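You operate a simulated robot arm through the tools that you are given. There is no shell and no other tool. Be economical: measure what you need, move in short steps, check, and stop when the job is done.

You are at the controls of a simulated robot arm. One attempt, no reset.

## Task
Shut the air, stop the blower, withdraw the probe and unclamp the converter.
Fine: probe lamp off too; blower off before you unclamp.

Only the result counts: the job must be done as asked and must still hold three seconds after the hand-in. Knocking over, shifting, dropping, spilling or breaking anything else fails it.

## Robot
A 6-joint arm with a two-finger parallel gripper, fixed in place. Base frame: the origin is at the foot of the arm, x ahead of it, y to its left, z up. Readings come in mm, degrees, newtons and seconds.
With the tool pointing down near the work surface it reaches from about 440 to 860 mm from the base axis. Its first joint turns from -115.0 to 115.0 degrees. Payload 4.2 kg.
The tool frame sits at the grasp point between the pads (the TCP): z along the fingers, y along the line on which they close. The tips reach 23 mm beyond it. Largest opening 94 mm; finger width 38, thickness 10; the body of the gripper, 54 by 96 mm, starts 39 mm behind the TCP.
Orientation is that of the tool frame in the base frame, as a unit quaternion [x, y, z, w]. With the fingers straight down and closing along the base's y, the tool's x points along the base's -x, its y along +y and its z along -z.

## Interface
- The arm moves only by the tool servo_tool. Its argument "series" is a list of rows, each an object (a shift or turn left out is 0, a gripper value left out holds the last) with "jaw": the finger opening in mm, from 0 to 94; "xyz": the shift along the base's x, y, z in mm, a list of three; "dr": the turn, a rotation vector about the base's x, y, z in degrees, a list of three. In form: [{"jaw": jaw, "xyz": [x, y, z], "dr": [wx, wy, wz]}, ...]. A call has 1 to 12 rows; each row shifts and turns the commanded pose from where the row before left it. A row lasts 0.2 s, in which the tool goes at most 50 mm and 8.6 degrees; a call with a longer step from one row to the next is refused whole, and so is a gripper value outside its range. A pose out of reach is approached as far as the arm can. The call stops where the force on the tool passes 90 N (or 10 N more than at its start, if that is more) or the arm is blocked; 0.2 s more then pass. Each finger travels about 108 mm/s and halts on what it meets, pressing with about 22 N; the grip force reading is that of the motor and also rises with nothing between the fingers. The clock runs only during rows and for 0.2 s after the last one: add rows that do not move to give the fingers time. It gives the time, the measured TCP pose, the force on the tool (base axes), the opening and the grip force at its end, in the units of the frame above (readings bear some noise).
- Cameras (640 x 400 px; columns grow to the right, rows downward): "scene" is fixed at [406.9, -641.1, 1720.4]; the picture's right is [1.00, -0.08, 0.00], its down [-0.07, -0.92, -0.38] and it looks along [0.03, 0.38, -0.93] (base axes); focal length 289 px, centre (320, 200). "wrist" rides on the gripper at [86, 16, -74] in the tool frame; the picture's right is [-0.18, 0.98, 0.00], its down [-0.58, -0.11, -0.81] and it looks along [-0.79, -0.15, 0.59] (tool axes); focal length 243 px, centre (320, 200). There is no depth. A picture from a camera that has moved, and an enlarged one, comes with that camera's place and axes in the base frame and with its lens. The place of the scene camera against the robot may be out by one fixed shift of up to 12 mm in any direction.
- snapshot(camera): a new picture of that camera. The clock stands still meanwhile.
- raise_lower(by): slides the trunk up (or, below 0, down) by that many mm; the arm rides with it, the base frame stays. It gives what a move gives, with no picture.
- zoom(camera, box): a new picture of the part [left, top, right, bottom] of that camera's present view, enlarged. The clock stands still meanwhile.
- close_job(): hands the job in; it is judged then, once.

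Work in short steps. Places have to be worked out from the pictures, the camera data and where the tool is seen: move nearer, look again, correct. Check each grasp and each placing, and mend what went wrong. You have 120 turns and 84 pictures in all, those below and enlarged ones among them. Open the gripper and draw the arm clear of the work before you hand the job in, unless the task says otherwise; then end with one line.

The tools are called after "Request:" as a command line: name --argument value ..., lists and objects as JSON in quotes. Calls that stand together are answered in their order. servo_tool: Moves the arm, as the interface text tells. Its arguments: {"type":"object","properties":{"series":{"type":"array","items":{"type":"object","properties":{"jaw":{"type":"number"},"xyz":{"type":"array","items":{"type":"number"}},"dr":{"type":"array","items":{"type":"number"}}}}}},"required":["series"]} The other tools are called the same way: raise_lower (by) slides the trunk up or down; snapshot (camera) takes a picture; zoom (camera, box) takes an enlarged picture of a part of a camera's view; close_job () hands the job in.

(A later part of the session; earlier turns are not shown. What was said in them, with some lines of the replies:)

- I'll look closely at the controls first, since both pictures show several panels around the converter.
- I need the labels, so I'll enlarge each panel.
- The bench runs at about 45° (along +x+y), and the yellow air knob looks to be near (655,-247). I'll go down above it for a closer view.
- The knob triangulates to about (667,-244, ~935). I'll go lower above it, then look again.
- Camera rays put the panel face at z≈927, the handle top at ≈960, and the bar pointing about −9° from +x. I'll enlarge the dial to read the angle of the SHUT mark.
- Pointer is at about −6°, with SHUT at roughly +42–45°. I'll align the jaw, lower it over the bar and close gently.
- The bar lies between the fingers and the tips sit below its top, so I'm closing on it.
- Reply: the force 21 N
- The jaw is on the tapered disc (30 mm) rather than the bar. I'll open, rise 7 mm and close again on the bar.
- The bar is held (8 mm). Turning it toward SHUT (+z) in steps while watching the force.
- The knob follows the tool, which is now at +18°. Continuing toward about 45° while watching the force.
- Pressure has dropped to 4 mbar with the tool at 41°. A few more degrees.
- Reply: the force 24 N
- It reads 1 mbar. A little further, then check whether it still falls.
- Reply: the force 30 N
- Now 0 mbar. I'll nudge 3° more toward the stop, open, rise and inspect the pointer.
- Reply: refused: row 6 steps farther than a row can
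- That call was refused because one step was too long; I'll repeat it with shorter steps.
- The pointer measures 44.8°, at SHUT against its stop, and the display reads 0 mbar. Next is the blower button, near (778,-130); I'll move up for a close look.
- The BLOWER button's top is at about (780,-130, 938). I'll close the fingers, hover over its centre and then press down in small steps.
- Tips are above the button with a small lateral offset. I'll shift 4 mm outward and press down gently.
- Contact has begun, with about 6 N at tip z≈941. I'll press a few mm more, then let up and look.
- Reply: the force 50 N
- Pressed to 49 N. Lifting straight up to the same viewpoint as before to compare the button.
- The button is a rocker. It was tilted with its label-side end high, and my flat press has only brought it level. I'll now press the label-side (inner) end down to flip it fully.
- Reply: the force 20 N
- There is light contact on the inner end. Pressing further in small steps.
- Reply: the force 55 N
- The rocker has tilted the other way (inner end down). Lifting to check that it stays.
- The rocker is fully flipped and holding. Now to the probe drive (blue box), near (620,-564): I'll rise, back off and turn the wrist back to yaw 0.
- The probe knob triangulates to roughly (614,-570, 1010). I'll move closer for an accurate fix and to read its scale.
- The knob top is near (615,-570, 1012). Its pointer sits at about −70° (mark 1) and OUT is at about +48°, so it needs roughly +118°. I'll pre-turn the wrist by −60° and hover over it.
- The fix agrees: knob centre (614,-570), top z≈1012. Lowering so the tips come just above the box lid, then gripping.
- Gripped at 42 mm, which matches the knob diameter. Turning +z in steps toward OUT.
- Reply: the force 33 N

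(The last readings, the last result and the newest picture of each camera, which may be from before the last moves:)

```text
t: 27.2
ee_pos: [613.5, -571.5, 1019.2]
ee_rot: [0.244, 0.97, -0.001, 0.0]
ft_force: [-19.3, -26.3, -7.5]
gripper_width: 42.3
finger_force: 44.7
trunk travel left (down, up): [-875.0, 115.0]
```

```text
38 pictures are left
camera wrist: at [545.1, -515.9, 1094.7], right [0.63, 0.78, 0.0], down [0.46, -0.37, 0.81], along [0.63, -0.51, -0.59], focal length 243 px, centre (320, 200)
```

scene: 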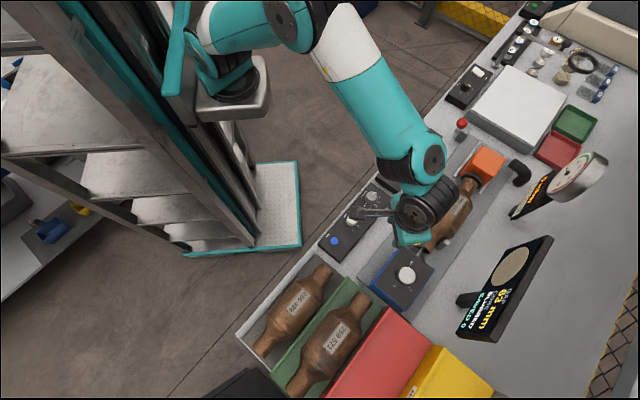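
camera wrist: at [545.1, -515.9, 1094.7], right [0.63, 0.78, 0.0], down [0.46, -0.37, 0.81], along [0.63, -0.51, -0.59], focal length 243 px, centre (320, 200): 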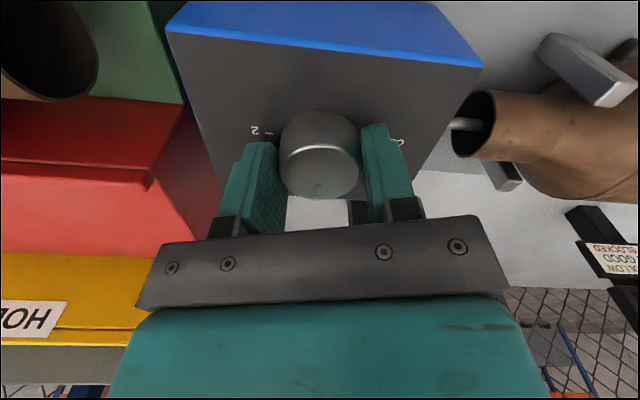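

The pointer turns with the gripper. Continuing, with a small recentring shift to ease the side force.

Request:
servo_tool --series '[{"xyz": [-1, -1, 0], "dr": [0, 0, 6]}, {"dr": [0, 0, 6]}, {"dr": [0, 0, 6]}, {"dr": [0, 0, 6]}, {"dr": [0, 0, 6]}, {"dr": [0, 0, 6]}, {}]'

Request:
snapshot --camera "wrist"

```text
t: 28.8
ee_pos: [613.5, -572.7, 1019.9]
ee_rot: [-0.068, 0.998, -0.001, 0.0]
ft_force: [-14.5, -26.6, -5.5]
gripper_width: 42.5
finger_force: 44.8
trunk travel left (down, up): [-875.0, 115.0]
```

```text
37 pictures are left
camera wrist: at [525.5, -567.9, 1094.8], right [0.05, 1.0, 0.0], down [0.59, -0.03, 0.81], along [0.81, -0.04, -0.59], focal length 243 px, centre (320, 200)
```

wrist: 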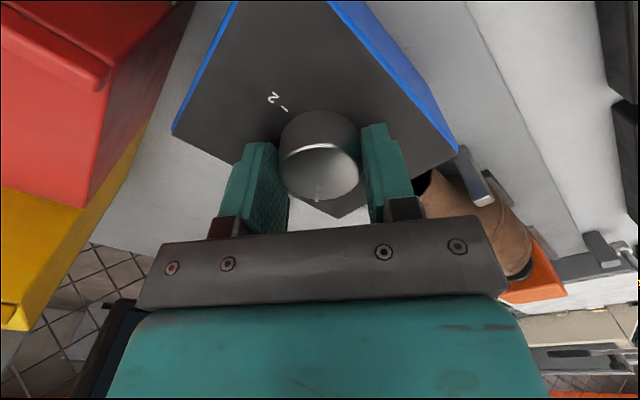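

Tool yaw is now +8° and the pointer is near 0°. Carrying on toward OUT.

Request:
servo_tool --series '[{"dr": [0, 0, 6]}, {"dr": [0, 0, 6]}, {"dr": [0, 0, 6]}, {"dr": [0, 0, 6]}, {"dr": [0, 0, 6]}, {"dr": [0, 0, 6]}, {"dr": [0, 0, 4]}, {}]'

Request:
snapshot --camera "wrist"

```text
t: 30.6
ee_pos: [617.0, -570.8, 1019.5]
ee_rot: [-0.407, 0.913, -0.002, 0.0]
ft_force: [3.5, -36.0, 1.8]
gripper_width: 42.8
finger_force: 45.1
trunk travel left (down, up): [-875.0, 115.0]
```

```text
36 pictures are left
camera wrist: at [545.8, -624.1, 1095.0], right [-0.61, 0.79, 0.0], down [0.47, 0.36, 0.81], along [0.64, 0.49, -0.59], focal length 243 px, centre (320, 200)
```

wrist: 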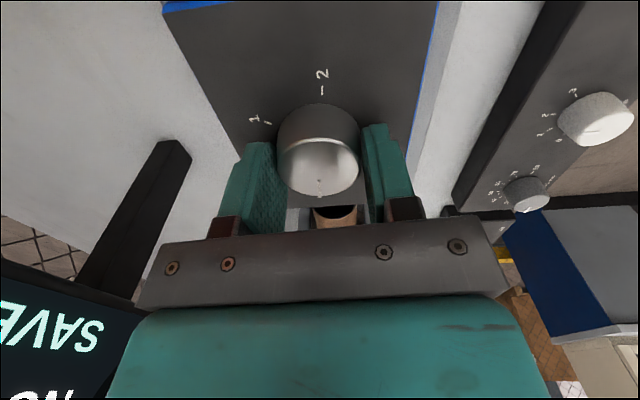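

The pointer is nearly opposite the "2" mark (OUT ≈ +45°). I'll turn a few degrees more, then release and look.

Request:
servo_tool --series '[{"dr": [0, 0, 4]}, {"dr": [0, 0, 4]}, {}, {"jaw": 65}, {}, {"xyz": [0, 0, 35]}, {"xyz": [-20, -10, 35]}, {}]'

Request:
zoom --camera "wrist" --box '[200, 50, 440, 200]'

Request:
zoom --camera "scene" --box '[360, 170, 560, 330]'

```text
t: 32.4
ee_pos: [597.3, -580.8, 1091.5]
ee_rot: [-0.47, 0.883, 0.001, 0.0]
ft_force: [0.1, -0.5, 0.0]
gripper_width: 64.9
finger_force: 0.1
trunk travel left (down, up): [-875.0, 115.0]
```

```text
2.67 times, centred on (320, 125) of wrist
camera zoom: at [534.3, -642.3, 1167.3], right [-0.71, 0.7, 0.0], down [0.42, 0.42, 0.81], along [0.57, 0.57, -0.59], focal length 647 px, centre (320, 400)
```

zoom: 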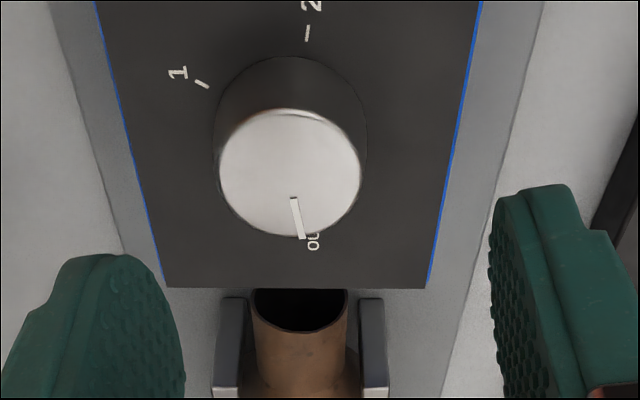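

```text
2.50 times, centred on (460, 250) of scene
camera zoom: at [406.9, -641.1, 1720.4], right [1.0, -0.08, 0.0], down [-0.07, -0.92, -0.38], along [0.03, 0.38, -0.93], focal length 721 px, centre (-30, 75)
```

zoom: 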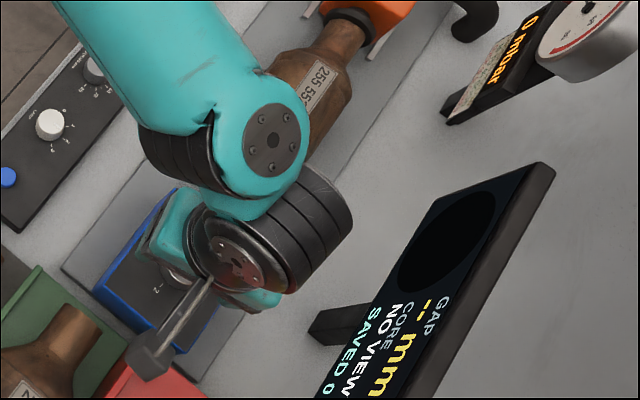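

The display says NO VIEW and the pointer is at OUT, so the probe is withdrawn; I'll confirm the rod once the arm is away. Next is the lamp knob near (509,-393).

Request:
servo_tool --series '[{"xyz": [-22, 34, 10], "dr": [0, 0, -5]}, {"xyz": [-22, 34, 0], "dr": [0, 0, -6]}, {"xyz": [-22, 34, 0]}, {"xyz": [-22, 34, -20]}, {"xyz": [-19, 35, -20]}, {}]'

Request:
snapshot --camera "wrist"

Request:
zoom --camera "scene" --box '[365, 210, 465, 310]'

```text
t: 33.8
ee_pos: [490.0, -409.2, 1061.8]
ee_rot: [-0.382, 0.924, -0.001, 0.0]
ft_force: [0.1, 0.8, -0.9]
gripper_width: 64.8
finger_force: 0.1
trunk travel left (down, up): [-875.0, 115.0]
```

```text
33 pictures are left
camera wrist: at [416.8, -458.0, 1136.6], right [-0.56, 0.83, 0.0], down [0.49, 0.33, 0.81], along [0.67, 0.46, -0.59], focal length 243 px, centre (320, 200)
```

wrist: 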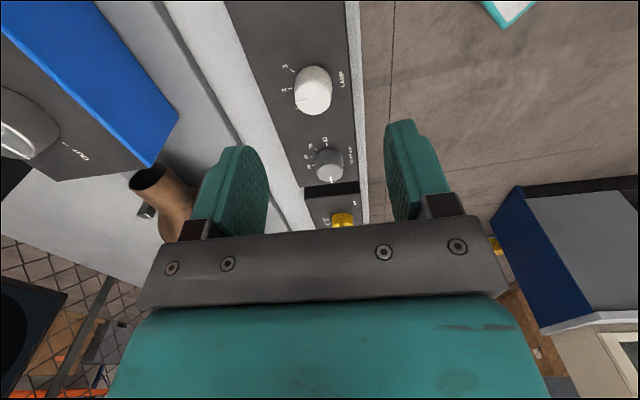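

```text
4.00 times, centred on (415, 260) of scene
camera zoom: at [406.9, -641.1, 1720.4], right [1.0, -0.08, 0.0], down [-0.07, -0.92, -0.38], along [0.03, 0.38, -0.93], focal length 1154 px, centre (-60, -40)
```

zoom: 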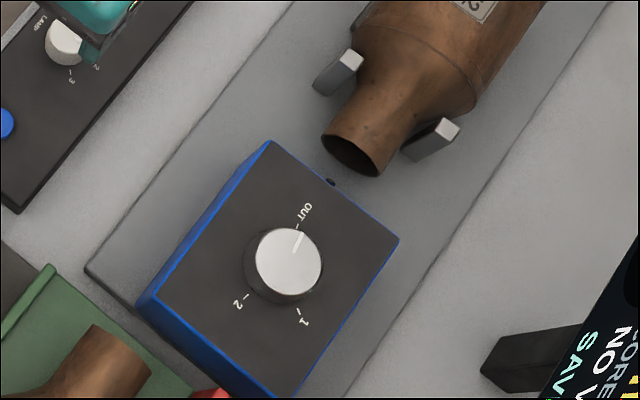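

The rod is fully retracted and the pointer is on OUT. Now enlarging the lamp dial.

Request:
zoom --camera "wrist" --box '[260, 50, 380, 125]'

```text
5.33 times, centred on (320, 88) of wrist
camera zoom: at [416.8, -458.0, 1136.6], right [-0.56, 0.83, 0.0], down [0.49, 0.33, 0.81], along [0.67, 0.46, -0.59], focal length 1294 px, centre (320, 800)
```

zoom: 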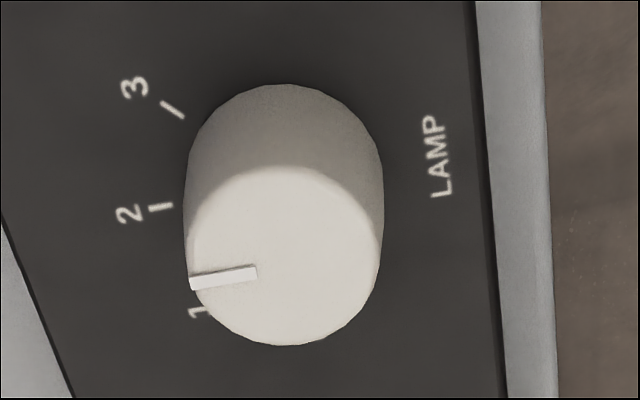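

Lamp knob: centre ≈(511,-399), top ≈953, with the pointer at −40° (mark 2) and 0 at about +50°. I'll pre-turn the wrist to about −45° and hover above it.

Request:
servo_tool --series '[{"jaw": 55, "xyz": [5, 3, 0], "dr": [0, 0, -8.3]}, {"xyz": [5, 3, 0], "dr": [0, 0, -8.3]}, {"xyz": [5, 2, 0], "dr": [0, 0, -8.3]}, {"xyz": [6, 2, 0], "dr": [0, 0, -8.3]}, {"xyz": [0, 0, -5], "dr": [0, 0, -8.3]}, {"xyz": [0, 0, -10], "dr": [0, 0, -8.3]}, {"xyz": [0, 0, -10], "dr": [0, 0, -8.3]}, {"xyz": [0, 0, -10], "dr": [0, 0, -8.3]}, {"xyz": [0, 0, -10], "dr": [0, 0, -8.3]}, {"xyz": [0, 0, -10], "dr": [0, 0, -8.3]}, {"xyz": [0, 0, -10], "dr": [0, 0, -8]}, {}]'

Request:
snapshot --camera "wrist"

```text
t: 36.4
ee_pos: [507.3, -397.9, 993.4]
ee_rot: [0.392, 0.92, 0.001, -0.001]
ft_force: [0.3, 0.8, 0.3]
gripper_width: 55.4
finger_force: 0.0
trunk travel left (down, up): [-875.0, 115.0]
```

```text
30 pictures are left
camera wrist: at [459.0, -324.6, 1069.3], right [0.84, 0.55, 0.0], down [0.32, -0.49, 0.81], along [0.44, -0.67, -0.59], focal length 243 px, centre (320, 200)
```

wrist: 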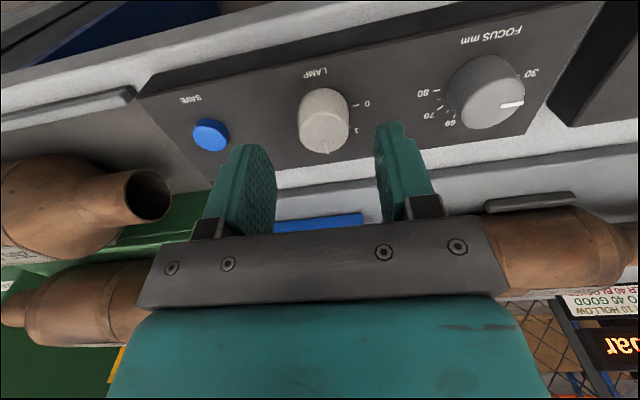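

Centre confirmed at (510.6,-398.7). Descending and gripping the lamp knob.

Request:
servo_tool --series '[{"xyz": [2, -1, -18]}, {"xyz": [0, 0, -15]}, {}, {"jaw": 15}, {}, {}]'

```text
t: 37.8
ee_pos: [511.0, -401.0, 961.7]
ee_rot: [0.391, 0.92, -0.001, -0.001]
ft_force: [-12.2, -11.5, -6.3]
gripper_width: 30.2
finger_force: 44.8
trunk travel left (down, up): [-875.0, 115.0]
```

Gripped at 30 mm. Turning +z toward 0.

Request:
servo_tool --series '[{"xyz": [-1, -1, 0], "dr": [0, 0, 6]}, {"dr": [0, 0, 6]}, {"dr": [0, 0, 6]}, {"dr": [0, 0, 6]}, {"dr": [0, 0, 6]}, {"dr": [0, 0, 6]}, {"dr": [0, 0, 6]}, {"dr": [0, 0, 6]}, {"dr": [0, 0, 6]}, {"dr": [0, 0, 6]}, {"dr": [0, 0, 6]}, {}]'

Request:
snapshot --camera "wrist"

```text
t: 40.4
ee_pos: [511.4, -401.4, 961.9]
ee_rot: [-0.175, 0.985, 0.0, 0.001]
ft_force: [8.4, -11.7, -11.6]
gripper_width: 30.0
finger_force: 44.5
trunk travel left (down, up): [-875.0, 115.0]
```

```text
29 pictures are left
camera wrist: at [424.0, -415.1, 1037.1], right [-0.17, 0.99, 0.0], down [0.58, 0.1, 0.81], along [0.8, 0.13, -0.59], focal length 243 px, centre (320, 200)
```

wrist: 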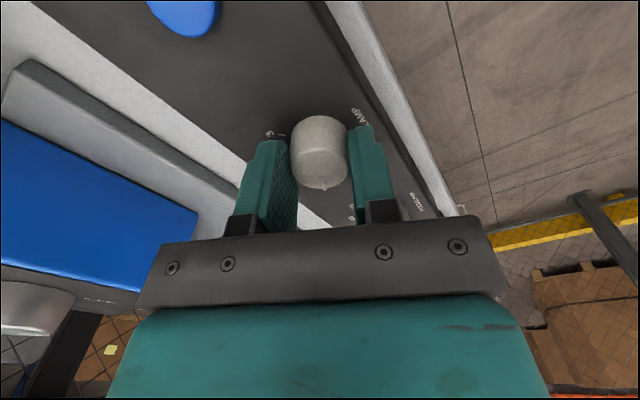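

The knob is following, with the pointer at about +25°. About 30° more.

Request:
servo_tool --series '[{"dr": [0, 0, 6]}, {"dr": [0, 0, 6]}, {"dr": [0, 0, 6]}, {"dr": [0, 0, 6]}, {"dr": [0, 0, 6]}, {}, {"jaw": 55}, {}, {"xyz": [0, 0, 40]}, {"xyz": [-18, -18, 35]}, {}]'

Request:
zoom --camera "wrist" --box '[240, 50, 400, 170]'

```text
t: 42.8
ee_pos: [492.7, -417.3, 1034.8]
ee_rot: [-0.423, 0.906, 0.0, 0.001]
ft_force: [0.0, 0.1, 0.0]
gripper_width: 55.0
finger_force: 0.1
trunk travel left (down, up): [-875.0, 115.0]
```

```text
3.33 times, centred on (320, 110) of wrist
camera zoom: at [425.5, -472.3, 1110.4], right [-0.63, 0.77, 0.0], down [0.46, 0.37, 0.81], along [0.62, 0.51, -0.59], focal length 809 px, centre (320, 500)
```

zoom: 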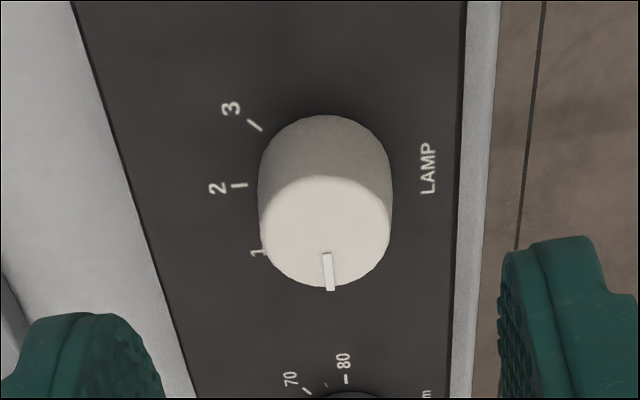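

Request:
zoom --camera "scene" --box '[325, 195, 375, 245]'

```text
8.00 times, centred on (350, 220) of scene
camera zoom: at [406.9, -641.1, 1720.4], right [1.0, -0.08, 0.0], down [-0.07, -0.92, -0.38], along [0.03, 0.38, -0.93], focal length 2309 px, centre (80, 40)
```

zoom: 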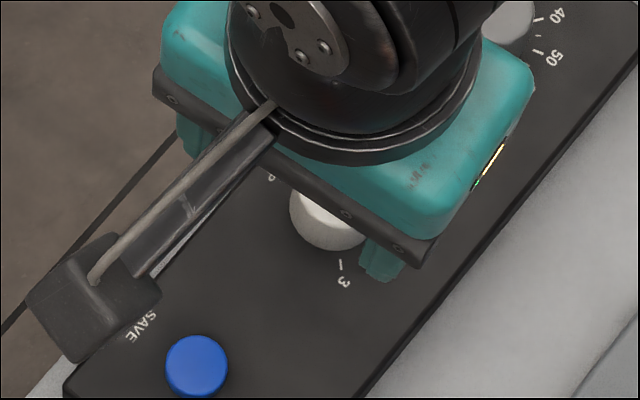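

I'll move on to view the clamp lever (red ball, est. (850,-162,1040)), then recheck the lamp dial in the scene picture from there.

Request:
servo_tool --series '[{"xyz": [0, 0, 40]}, {"xyz": [0, 0, 40]}, {"xyz": [32, 20, 5]}, {"xyz": [34, 21, 5]}, {"xyz": [34, 21, 0]}, {"xyz": [34, 21, 0]}, {"xyz": [34, 21, 0]}, {"xyz": [34, 21, 0]}, {"xyz": [34, 21, 0]}, {"xyz": [30, 20, 0]}, {}]'

Request:
snapshot --camera "wrist"

Request:
zoom --camera "scene" --box '[325, 185, 385, 245]'

```text
t: 45.2
ee_pos: [755.1, -251.9, 1121.7]
ee_rot: [-0.422, 0.906, 0.001, 0.0]
ft_force: [-0.1, -0.2, -0.3]
gripper_width: 54.9
finger_force: 0.0
trunk travel left (down, up): [-875.0, 115.0]
```

```text
26 pictures are left
camera wrist: at [687.4, -306.6, 1197.8], right [-0.63, 0.77, 0.0], down [0.46, 0.38, 0.81], along [0.62, 0.51, -0.59], focal length 243 px, centre (320, 200)
```

wrist: 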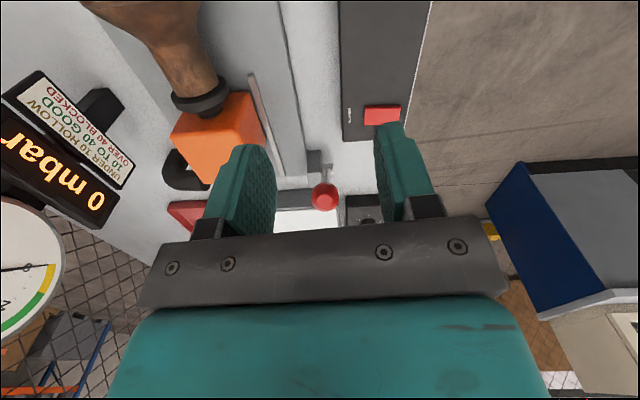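

```text
6.67 times, centred on (355, 215) of scene
camera zoom: at [406.9, -641.1, 1720.4], right [1.0, -0.08, 0.0], down [-0.07, -0.92, -0.38], along [0.03, 0.38, -0.93], focal length 1924 px, centre (87, 100)
```

zoom: 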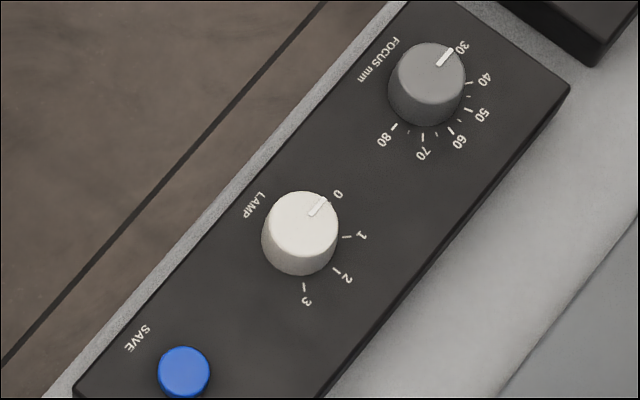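

The lamp is at 0 and focus and save are untouched. Enlarging the clamp lever now.

Request:
zoom --camera "wrist" --box '[230, 100, 390, 220]'

Request:
zoom --camera "scene" --box '[445, 100, 515, 160]'

```text
3.33 times, centred on (310, 160) of wrist
camera zoom: at [687.4, -306.6, 1197.8], right [-0.63, 0.77, 0.0], down [0.46, 0.38, 0.81], along [0.62, 0.51, -0.59], focal length 809 px, centre (353, 333)
```

zoom: 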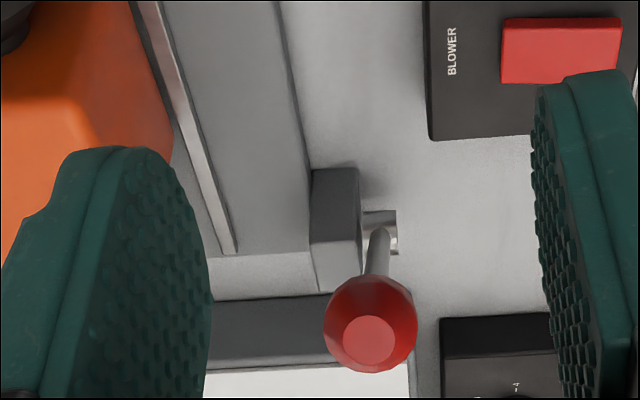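

```text
6.67 times, centred on (480, 130) of scene
camera zoom: at [406.9, -641.1, 1720.4], right [1.0, -0.08, 0.0], down [-0.07, -0.92, -0.38], along [0.03, 0.38, -0.93], focal length 1924 px, centre (-747, 667)
```

zoom: 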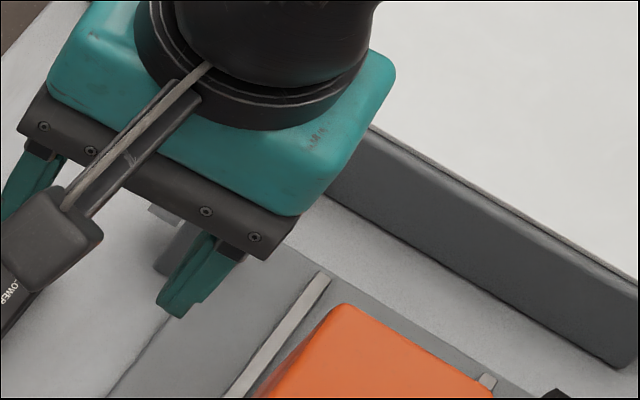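

Comparing hub and ball rays, the lever's axis lies across the bench (w). Its ball is about (859,-154,1027) and leans about 26–33° toward the converter, so unclamping should mean swinging it away along (+x,+y). That is near the reach limit, so I'll re-yaw and tilt the tool to push with its tip. Yaw first.

Request:
servo_tool --series '[{"jaw": 0, "dr": [0, 0, -8]}, {"dr": [0, 0, -8]}, {"dr": [0, 0, -8]}, {"dr": [0, 0, -8]}, {"dr": [0, 0, -8]}, {"dr": [0, 0, -8]}, {"dr": [0, 0, -8]}, {"dr": [0, 0, -8]}, {"dr": [0, 0, -8]}, {"dr": [0, 0, -8]}, {"dr": [0, 0, -8]}, {"dr": [0, 0, -7]}]'

Request:
servo_tool --series '[{"dr": [5.3, -5.3, 0]}, {"dr": [5.3, -5.3, 0]}, {"dr": [5.3, -5.3, 0]}, {"dr": [5.3, -5.3, 0]}, {"dr": [5.3, -5.3, 0]}, {"dr": [5.3, -5.3, 0]}, {"dr": [5.3, -5.3, 0]}, {"dr": [5.3, -5.3, 0]}, {}]'

Request:
snapshot --camera "wrist"

Request:
snapshot --camera "scene"

```text
t: 47.8
ee_pos: [757.9, -253.3, 1126.4]
ee_rot: [0.384, 0.923, 0.0, 0.0]
ft_force: [0.3, -0.3, 0.6]
gripper_width: 0.0
finger_force: 21.8
trunk travel left (down, up): [-875.0, 115.0]
```

```text
t: 49.8
ee_pos: [757.2, -251.6, 1126.6]
ee_rot: [0.331, 0.8, 0.462, 0.191]
ft_force: [0.0, -0.8, 0.5]
gripper_width: 0.1
finger_force: 21.9
trunk travel left (down, up): [-875.0, 115.0]
```

```text
22 pictures are left
camera wrist: at [656.7, -230.8, 1179.4], right [0.48, 0.22, 0.85], down [-0.12, -0.94, 0.31], along [0.87, -0.25, -0.42], focal length 243 px, centre (320, 200)
```

wrist: 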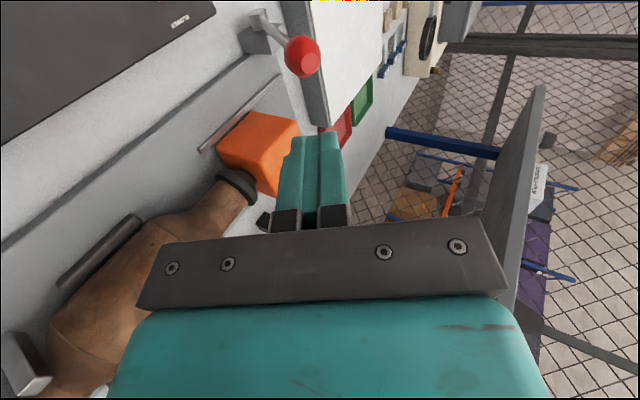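

```text
21 pictures are left
```

scene: 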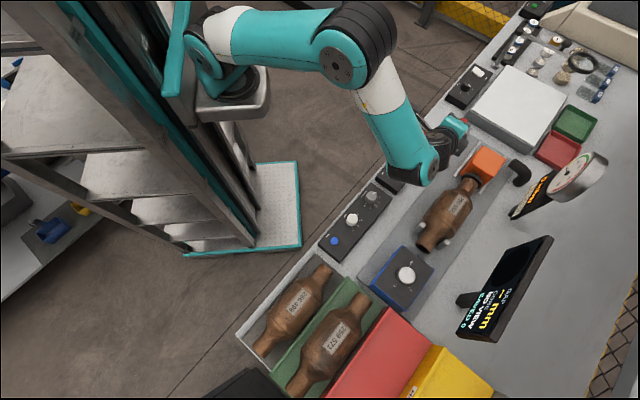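

The side view refines the ball to (847,-168,1040) with the hub near (888,-121,945): a 33° lean toward the converter. I'll place the tip about 30 mm behind the ball.

Request:
servo_tool --series '[{"xyz": [11, 9, -20]}, {"xyz": [11, 9, -20]}, {"xyz": [11, 9, -20]}, {"xyz": [10, 10, -18]}, {}]'

Request:
snapshot --camera "wrist"

```text
t: 51.0
ee_pos: [802.9, -216.1, 1048.6]
ee_rot: [0.332, 0.8, 0.462, 0.192]
ft_force: [-0.8, 0.0, 0.4]
gripper_width: 0.0
finger_force: 22.1
trunk travel left (down, up): [-875.0, 115.0]
```

```text
20 pictures are left
camera wrist: at [701.5, -193.4, 1100.4], right [0.48, 0.22, 0.85], down [-0.12, -0.94, 0.31], along [0.87, -0.25, -0.42], focal length 243 px, centre (320, 200)
```

wrist: 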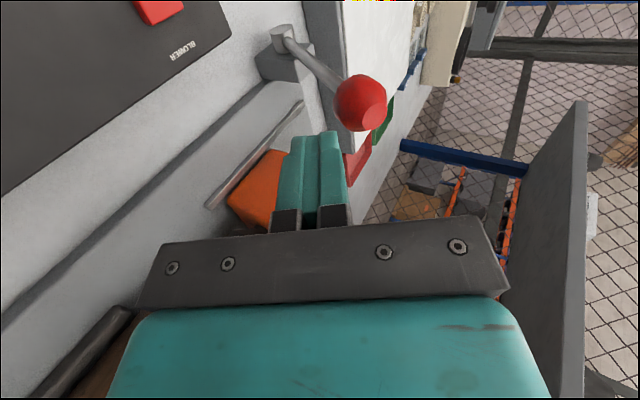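

Ball confirmed at (847,-169,1041), directly ahead of the tip. Pushing along +x+y and rising slightly with the arc, while watching the force.

Request:
servo_tool --series '[{"xyz": [10, 10, 0]}, {"xyz": [10, 10, 0]}, {"xyz": [6, 6, 2]}, {"xyz": [6, 6, 3]}, {"xyz": [6, 6, 3]}, {}]'

Request:
snapshot --camera "wrist"

```text
t: 52.4
ee_pos: [838.6, -177.5, 1054.5]
ee_rot: [0.333, 0.8, 0.461, 0.191]
ft_force: [0.1, -0.3, -0.2]
gripper_width: 0.0
finger_force: 22.2
trunk travel left (down, up): [-875.0, 115.0]
```

```text
19 pictures are left
camera wrist: at [738.2, -155.8, 1107.2], right [0.48, 0.22, 0.85], down [-0.12, -0.94, 0.31], along [0.87, -0.25, -0.43], focal length 243 px, centre (320, 200)
```

wrist: 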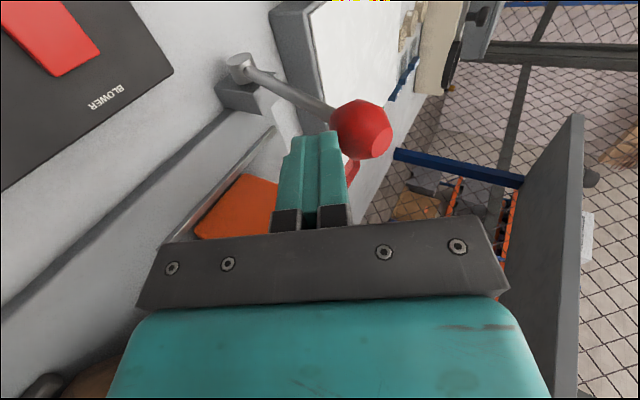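

The lever is moving easily; the ball is now near u=508, z=1058. Continuing the push past vertical.

Request:
servo_tool --series '[{"xyz": [7, 7, 4]}, {"xyz": [7, 7, 3]}, {"xyz": [7, 7, 2]}, {"xyz": [7, 7, 0]}, {"xyz": [7, 7, 0]}, {}]'

Request:
snapshot --camera "wrist"

Request:
zoom --camera "scene" --box '[430, 90, 550, 210]'

```text
t: 53.8
ee_pos: [875.2, -142.1, 1064.8]
ee_rot: [0.331, 0.8, 0.462, 0.191]
ft_force: [-0.6, -0.1, 0.9]
gripper_width: 0.0
finger_force: 22.5
trunk travel left (down, up): [-875.0, 115.0]
```

```text
18 pictures are left
camera wrist: at [773.7, -120.5, 1117.0], right [0.48, 0.22, 0.85], down [-0.12, -0.94, 0.31], along [0.87, -0.25, -0.43], focal length 243 px, centre (320, 200)
```

wrist: 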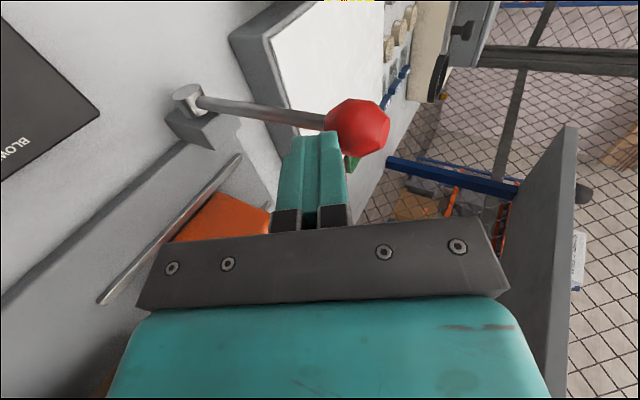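

```text
3.33 times, centred on (490, 150) of scene
camera zoom: at [406.9, -641.1, 1720.4], right [1.0, -0.08, 0.0], down [-0.07, -0.92, -0.38], along [0.03, 0.38, -0.93], focal length 962 px, centre (-247, 367)
```

zoom: 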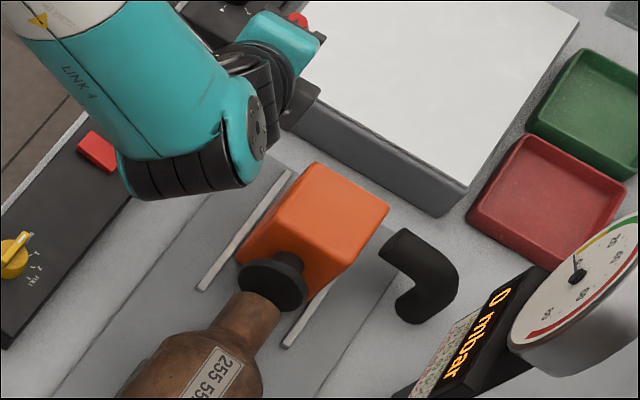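

The orange jaw is sliding back along its rails, so the direction is right. Continuing until the lever's end stop.

Request:
servo_tool --series '[{"xyz": [7, 7, -2]}, {"xyz": [7, 7, -3]}, {"xyz": [7, 7, -3]}, {"xyz": [7, 7, -4]}, {}]'

Request:
snapshot --camera "wrist"

Request:
zoom --camera "scene" --box '[430, 90, 550, 210]'

```text
t: 55.0
ee_pos: [903.0, -115.5, 1053.0]
ee_rot: [0.331, 0.8, 0.463, 0.191]
ft_force: [0.6, 0.0, 0.4]
gripper_width: 0.1
finger_force: 22.2
trunk travel left (down, up): [-875.0, 115.0]
```

```text
16 pictures are left
camera wrist: at [801.6, -93.0, 1104.5], right [0.48, 0.22, 0.85], down [-0.12, -0.94, 0.31], along [0.87, -0.25, -0.43], focal length 243 px, centre (320, 200)
```

wrist: 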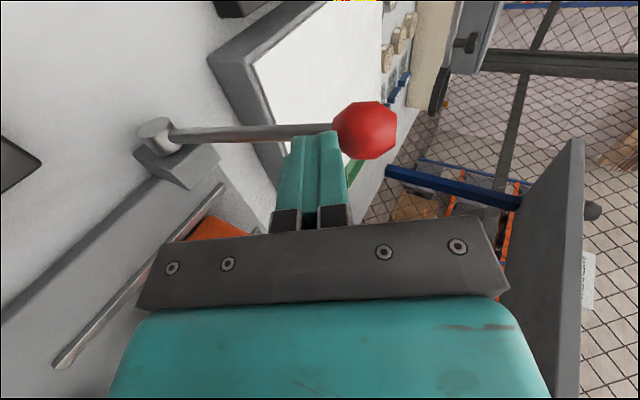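

```text
3.33 times, centred on (490, 150) of scene
camera zoom: at [406.9, -641.1, 1720.4], right [1.0, -0.08, 0.0], down [-0.07, -0.92, -0.38], along [0.03, 0.38, -0.93], focal length 962 px, centre (-247, 367)
```

zoom: 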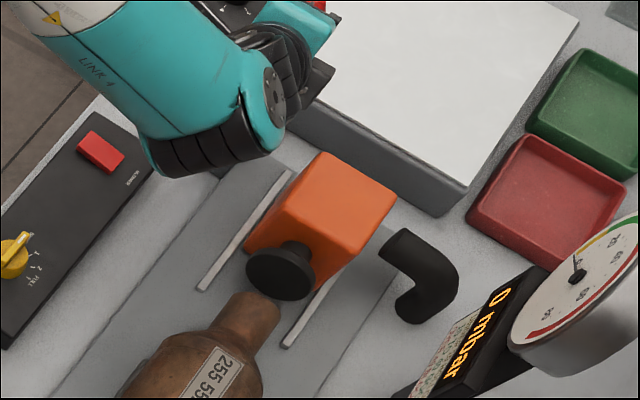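

The seal has separated from the converter. Pushing on gently to find the end stop.

Request:
servo_tool --series '[{"xyz": [5, 5, -3]}, {"xyz": [5, 5, -4]}, {"xyz": [4, 4, -3]}, {}]'

Request:
snapshot --camera "wrist"

```text
t: 56.0
ee_pos: [917.2, -99.1, 1043.2]
ee_rot: [0.332, 0.8, 0.462, 0.191]
ft_force: [1.2, -0.2, -0.3]
gripper_width: 0.2
finger_force: 21.7
trunk travel left (down, up): [-875.0, 115.0]
```

```text
14 pictures are left
camera wrist: at [815.8, -77.6, 1095.6], right [0.48, 0.22, 0.85], down [-0.12, -0.94, 0.31], along [0.87, -0.25, -0.42], focal length 243 px, centre (320, 200)
```

wrist: 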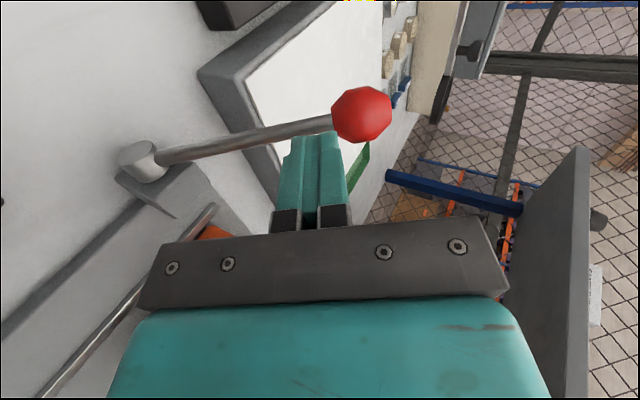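

The ball now appears about 14 mm ahead of the tip at around 40° lean, as if it had snapped over. One more small push will confirm the stop.

Request:
servo_tool --series '[{"xyz": [4, 4, -2]}, {"xyz": [4, 4, -2]}, {"xyz": [4, 4, -2]}, {"xyz": [3, 3, -1]}, {}]'

Request:
snapshot --camera "wrist"

```text
t: 57.4
ee_pos: [926.4, -91.1, 1038.3]
ee_rot: [0.334, 0.8, 0.461, 0.19]
ft_force: [-75.0, -43.8, 27.8]
gripper_width: 0.0
finger_force: 22.2
trunk travel left (down, up): [-875.0, 115.0]
stopped in row 5: the force on the tool passed its limit (the readings are from after the stop); the commanded pose is now the measured one
```

```text
13 pictures are left
camera wrist: at [826.0, -68.6, 1091.4], right [0.48, 0.21, 0.85], down [-0.12, -0.94, 0.31], along [0.87, -0.25, -0.43], focal length 243 px, centre (320, 200)
```

wrist: 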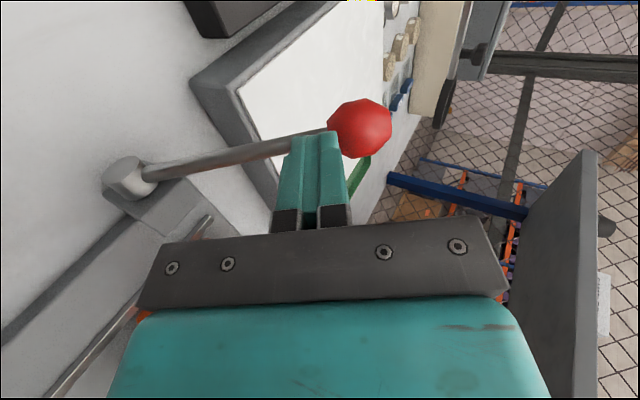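

The end stop is reached. Backing straight away from the lever and then up.

Request:
servo_tool --series '[{"xyz": [-10, -10, 3]}, {"xyz": [-20, -20, 10]}, {"xyz": [-20, -20, 20]}, {"xyz": [-25, -25, 30]}, {"xyz": [-25, -25, 30]}, {"xyz": [-25, -25, 30]}, {"xyz": [-30, -20, 30]}, {"jaw": 60, "xyz": [-30, -10, 30]}, {"xyz": [-40, 0, 20]}, {"xyz": [-40, 10, 0]}, {"xyz": [-40, 10, 0]}, {}]'

Request:
snapshot --camera "scene"

Request:
zoom --camera "scene" --box '[380, 90, 560, 210]'

```text
t: 60.0
ee_pos: [623.4, -218.2, 1238.1]
ee_rot: [0.332, 0.801, 0.46, 0.189]
ft_force: [-0.6, -0.2, -0.9]
gripper_width: 59.9
finger_force: 0.0
trunk travel left (down, up): [-875.0, 115.0]
```

```text
12 pictures are left
```

scene: 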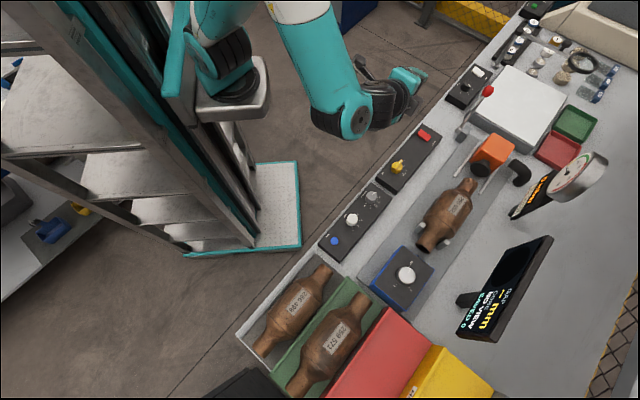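

```text
3.33 times, centred on (470, 150) of scene
camera zoom: at [406.9, -641.1, 1720.4], right [1.0, -0.08, 0.0], down [-0.07, -0.92, -0.38], along [0.03, 0.38, -0.93], focal length 962 px, centre (-180, 367)
```

zoom: 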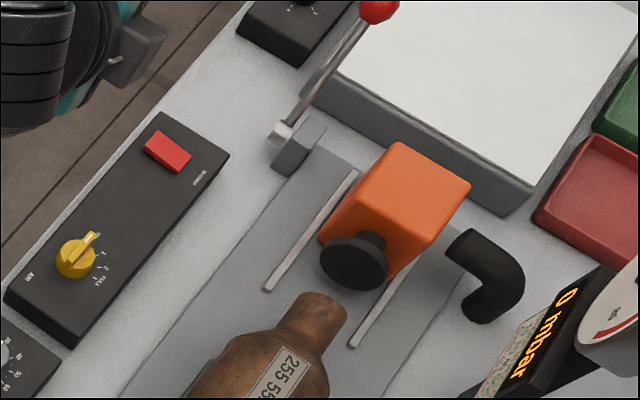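

The clamp is fully open with the converter still in its cradle. One last look at the air and blower controls before handing in.

Request:
zoom --camera "scene" --box '[375, 120, 440, 190]'

```text
5.71 times, centred on (408, 155) of scene
camera zoom: at [406.9, -641.1, 1720.4], right [1.0, -0.08, 0.0], down [-0.07, -0.92, -0.38], along [0.03, 0.38, -0.93], focal length 1649 px, centre (-180, 457)
```

zoom: 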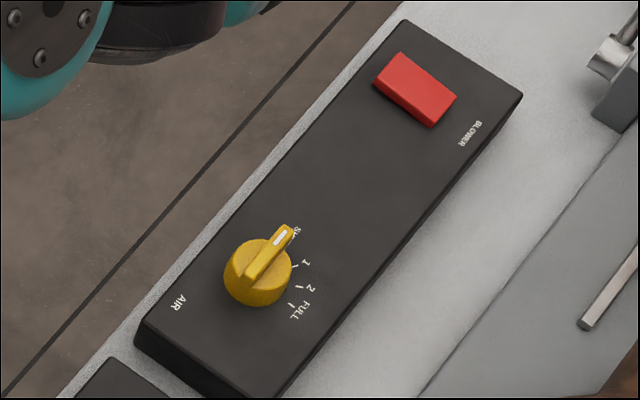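

Air is at SHUT, the blower rocker is flipped, the probe is out, the lamp is at 0 and the clamp is open. The arm is clear with the gripper open, so I'm handing in.

Request:
close_job

```text
The job is handed in.
```

I shut the air (0 mbar), switched the blower off, withdrew the probe to OUT, turned its lamp to 0, and only then opened the clamp. The job is handed in, but no verdict came back. The blower has no indicator, so "off" rests on its rocker now holding in the opposite position.
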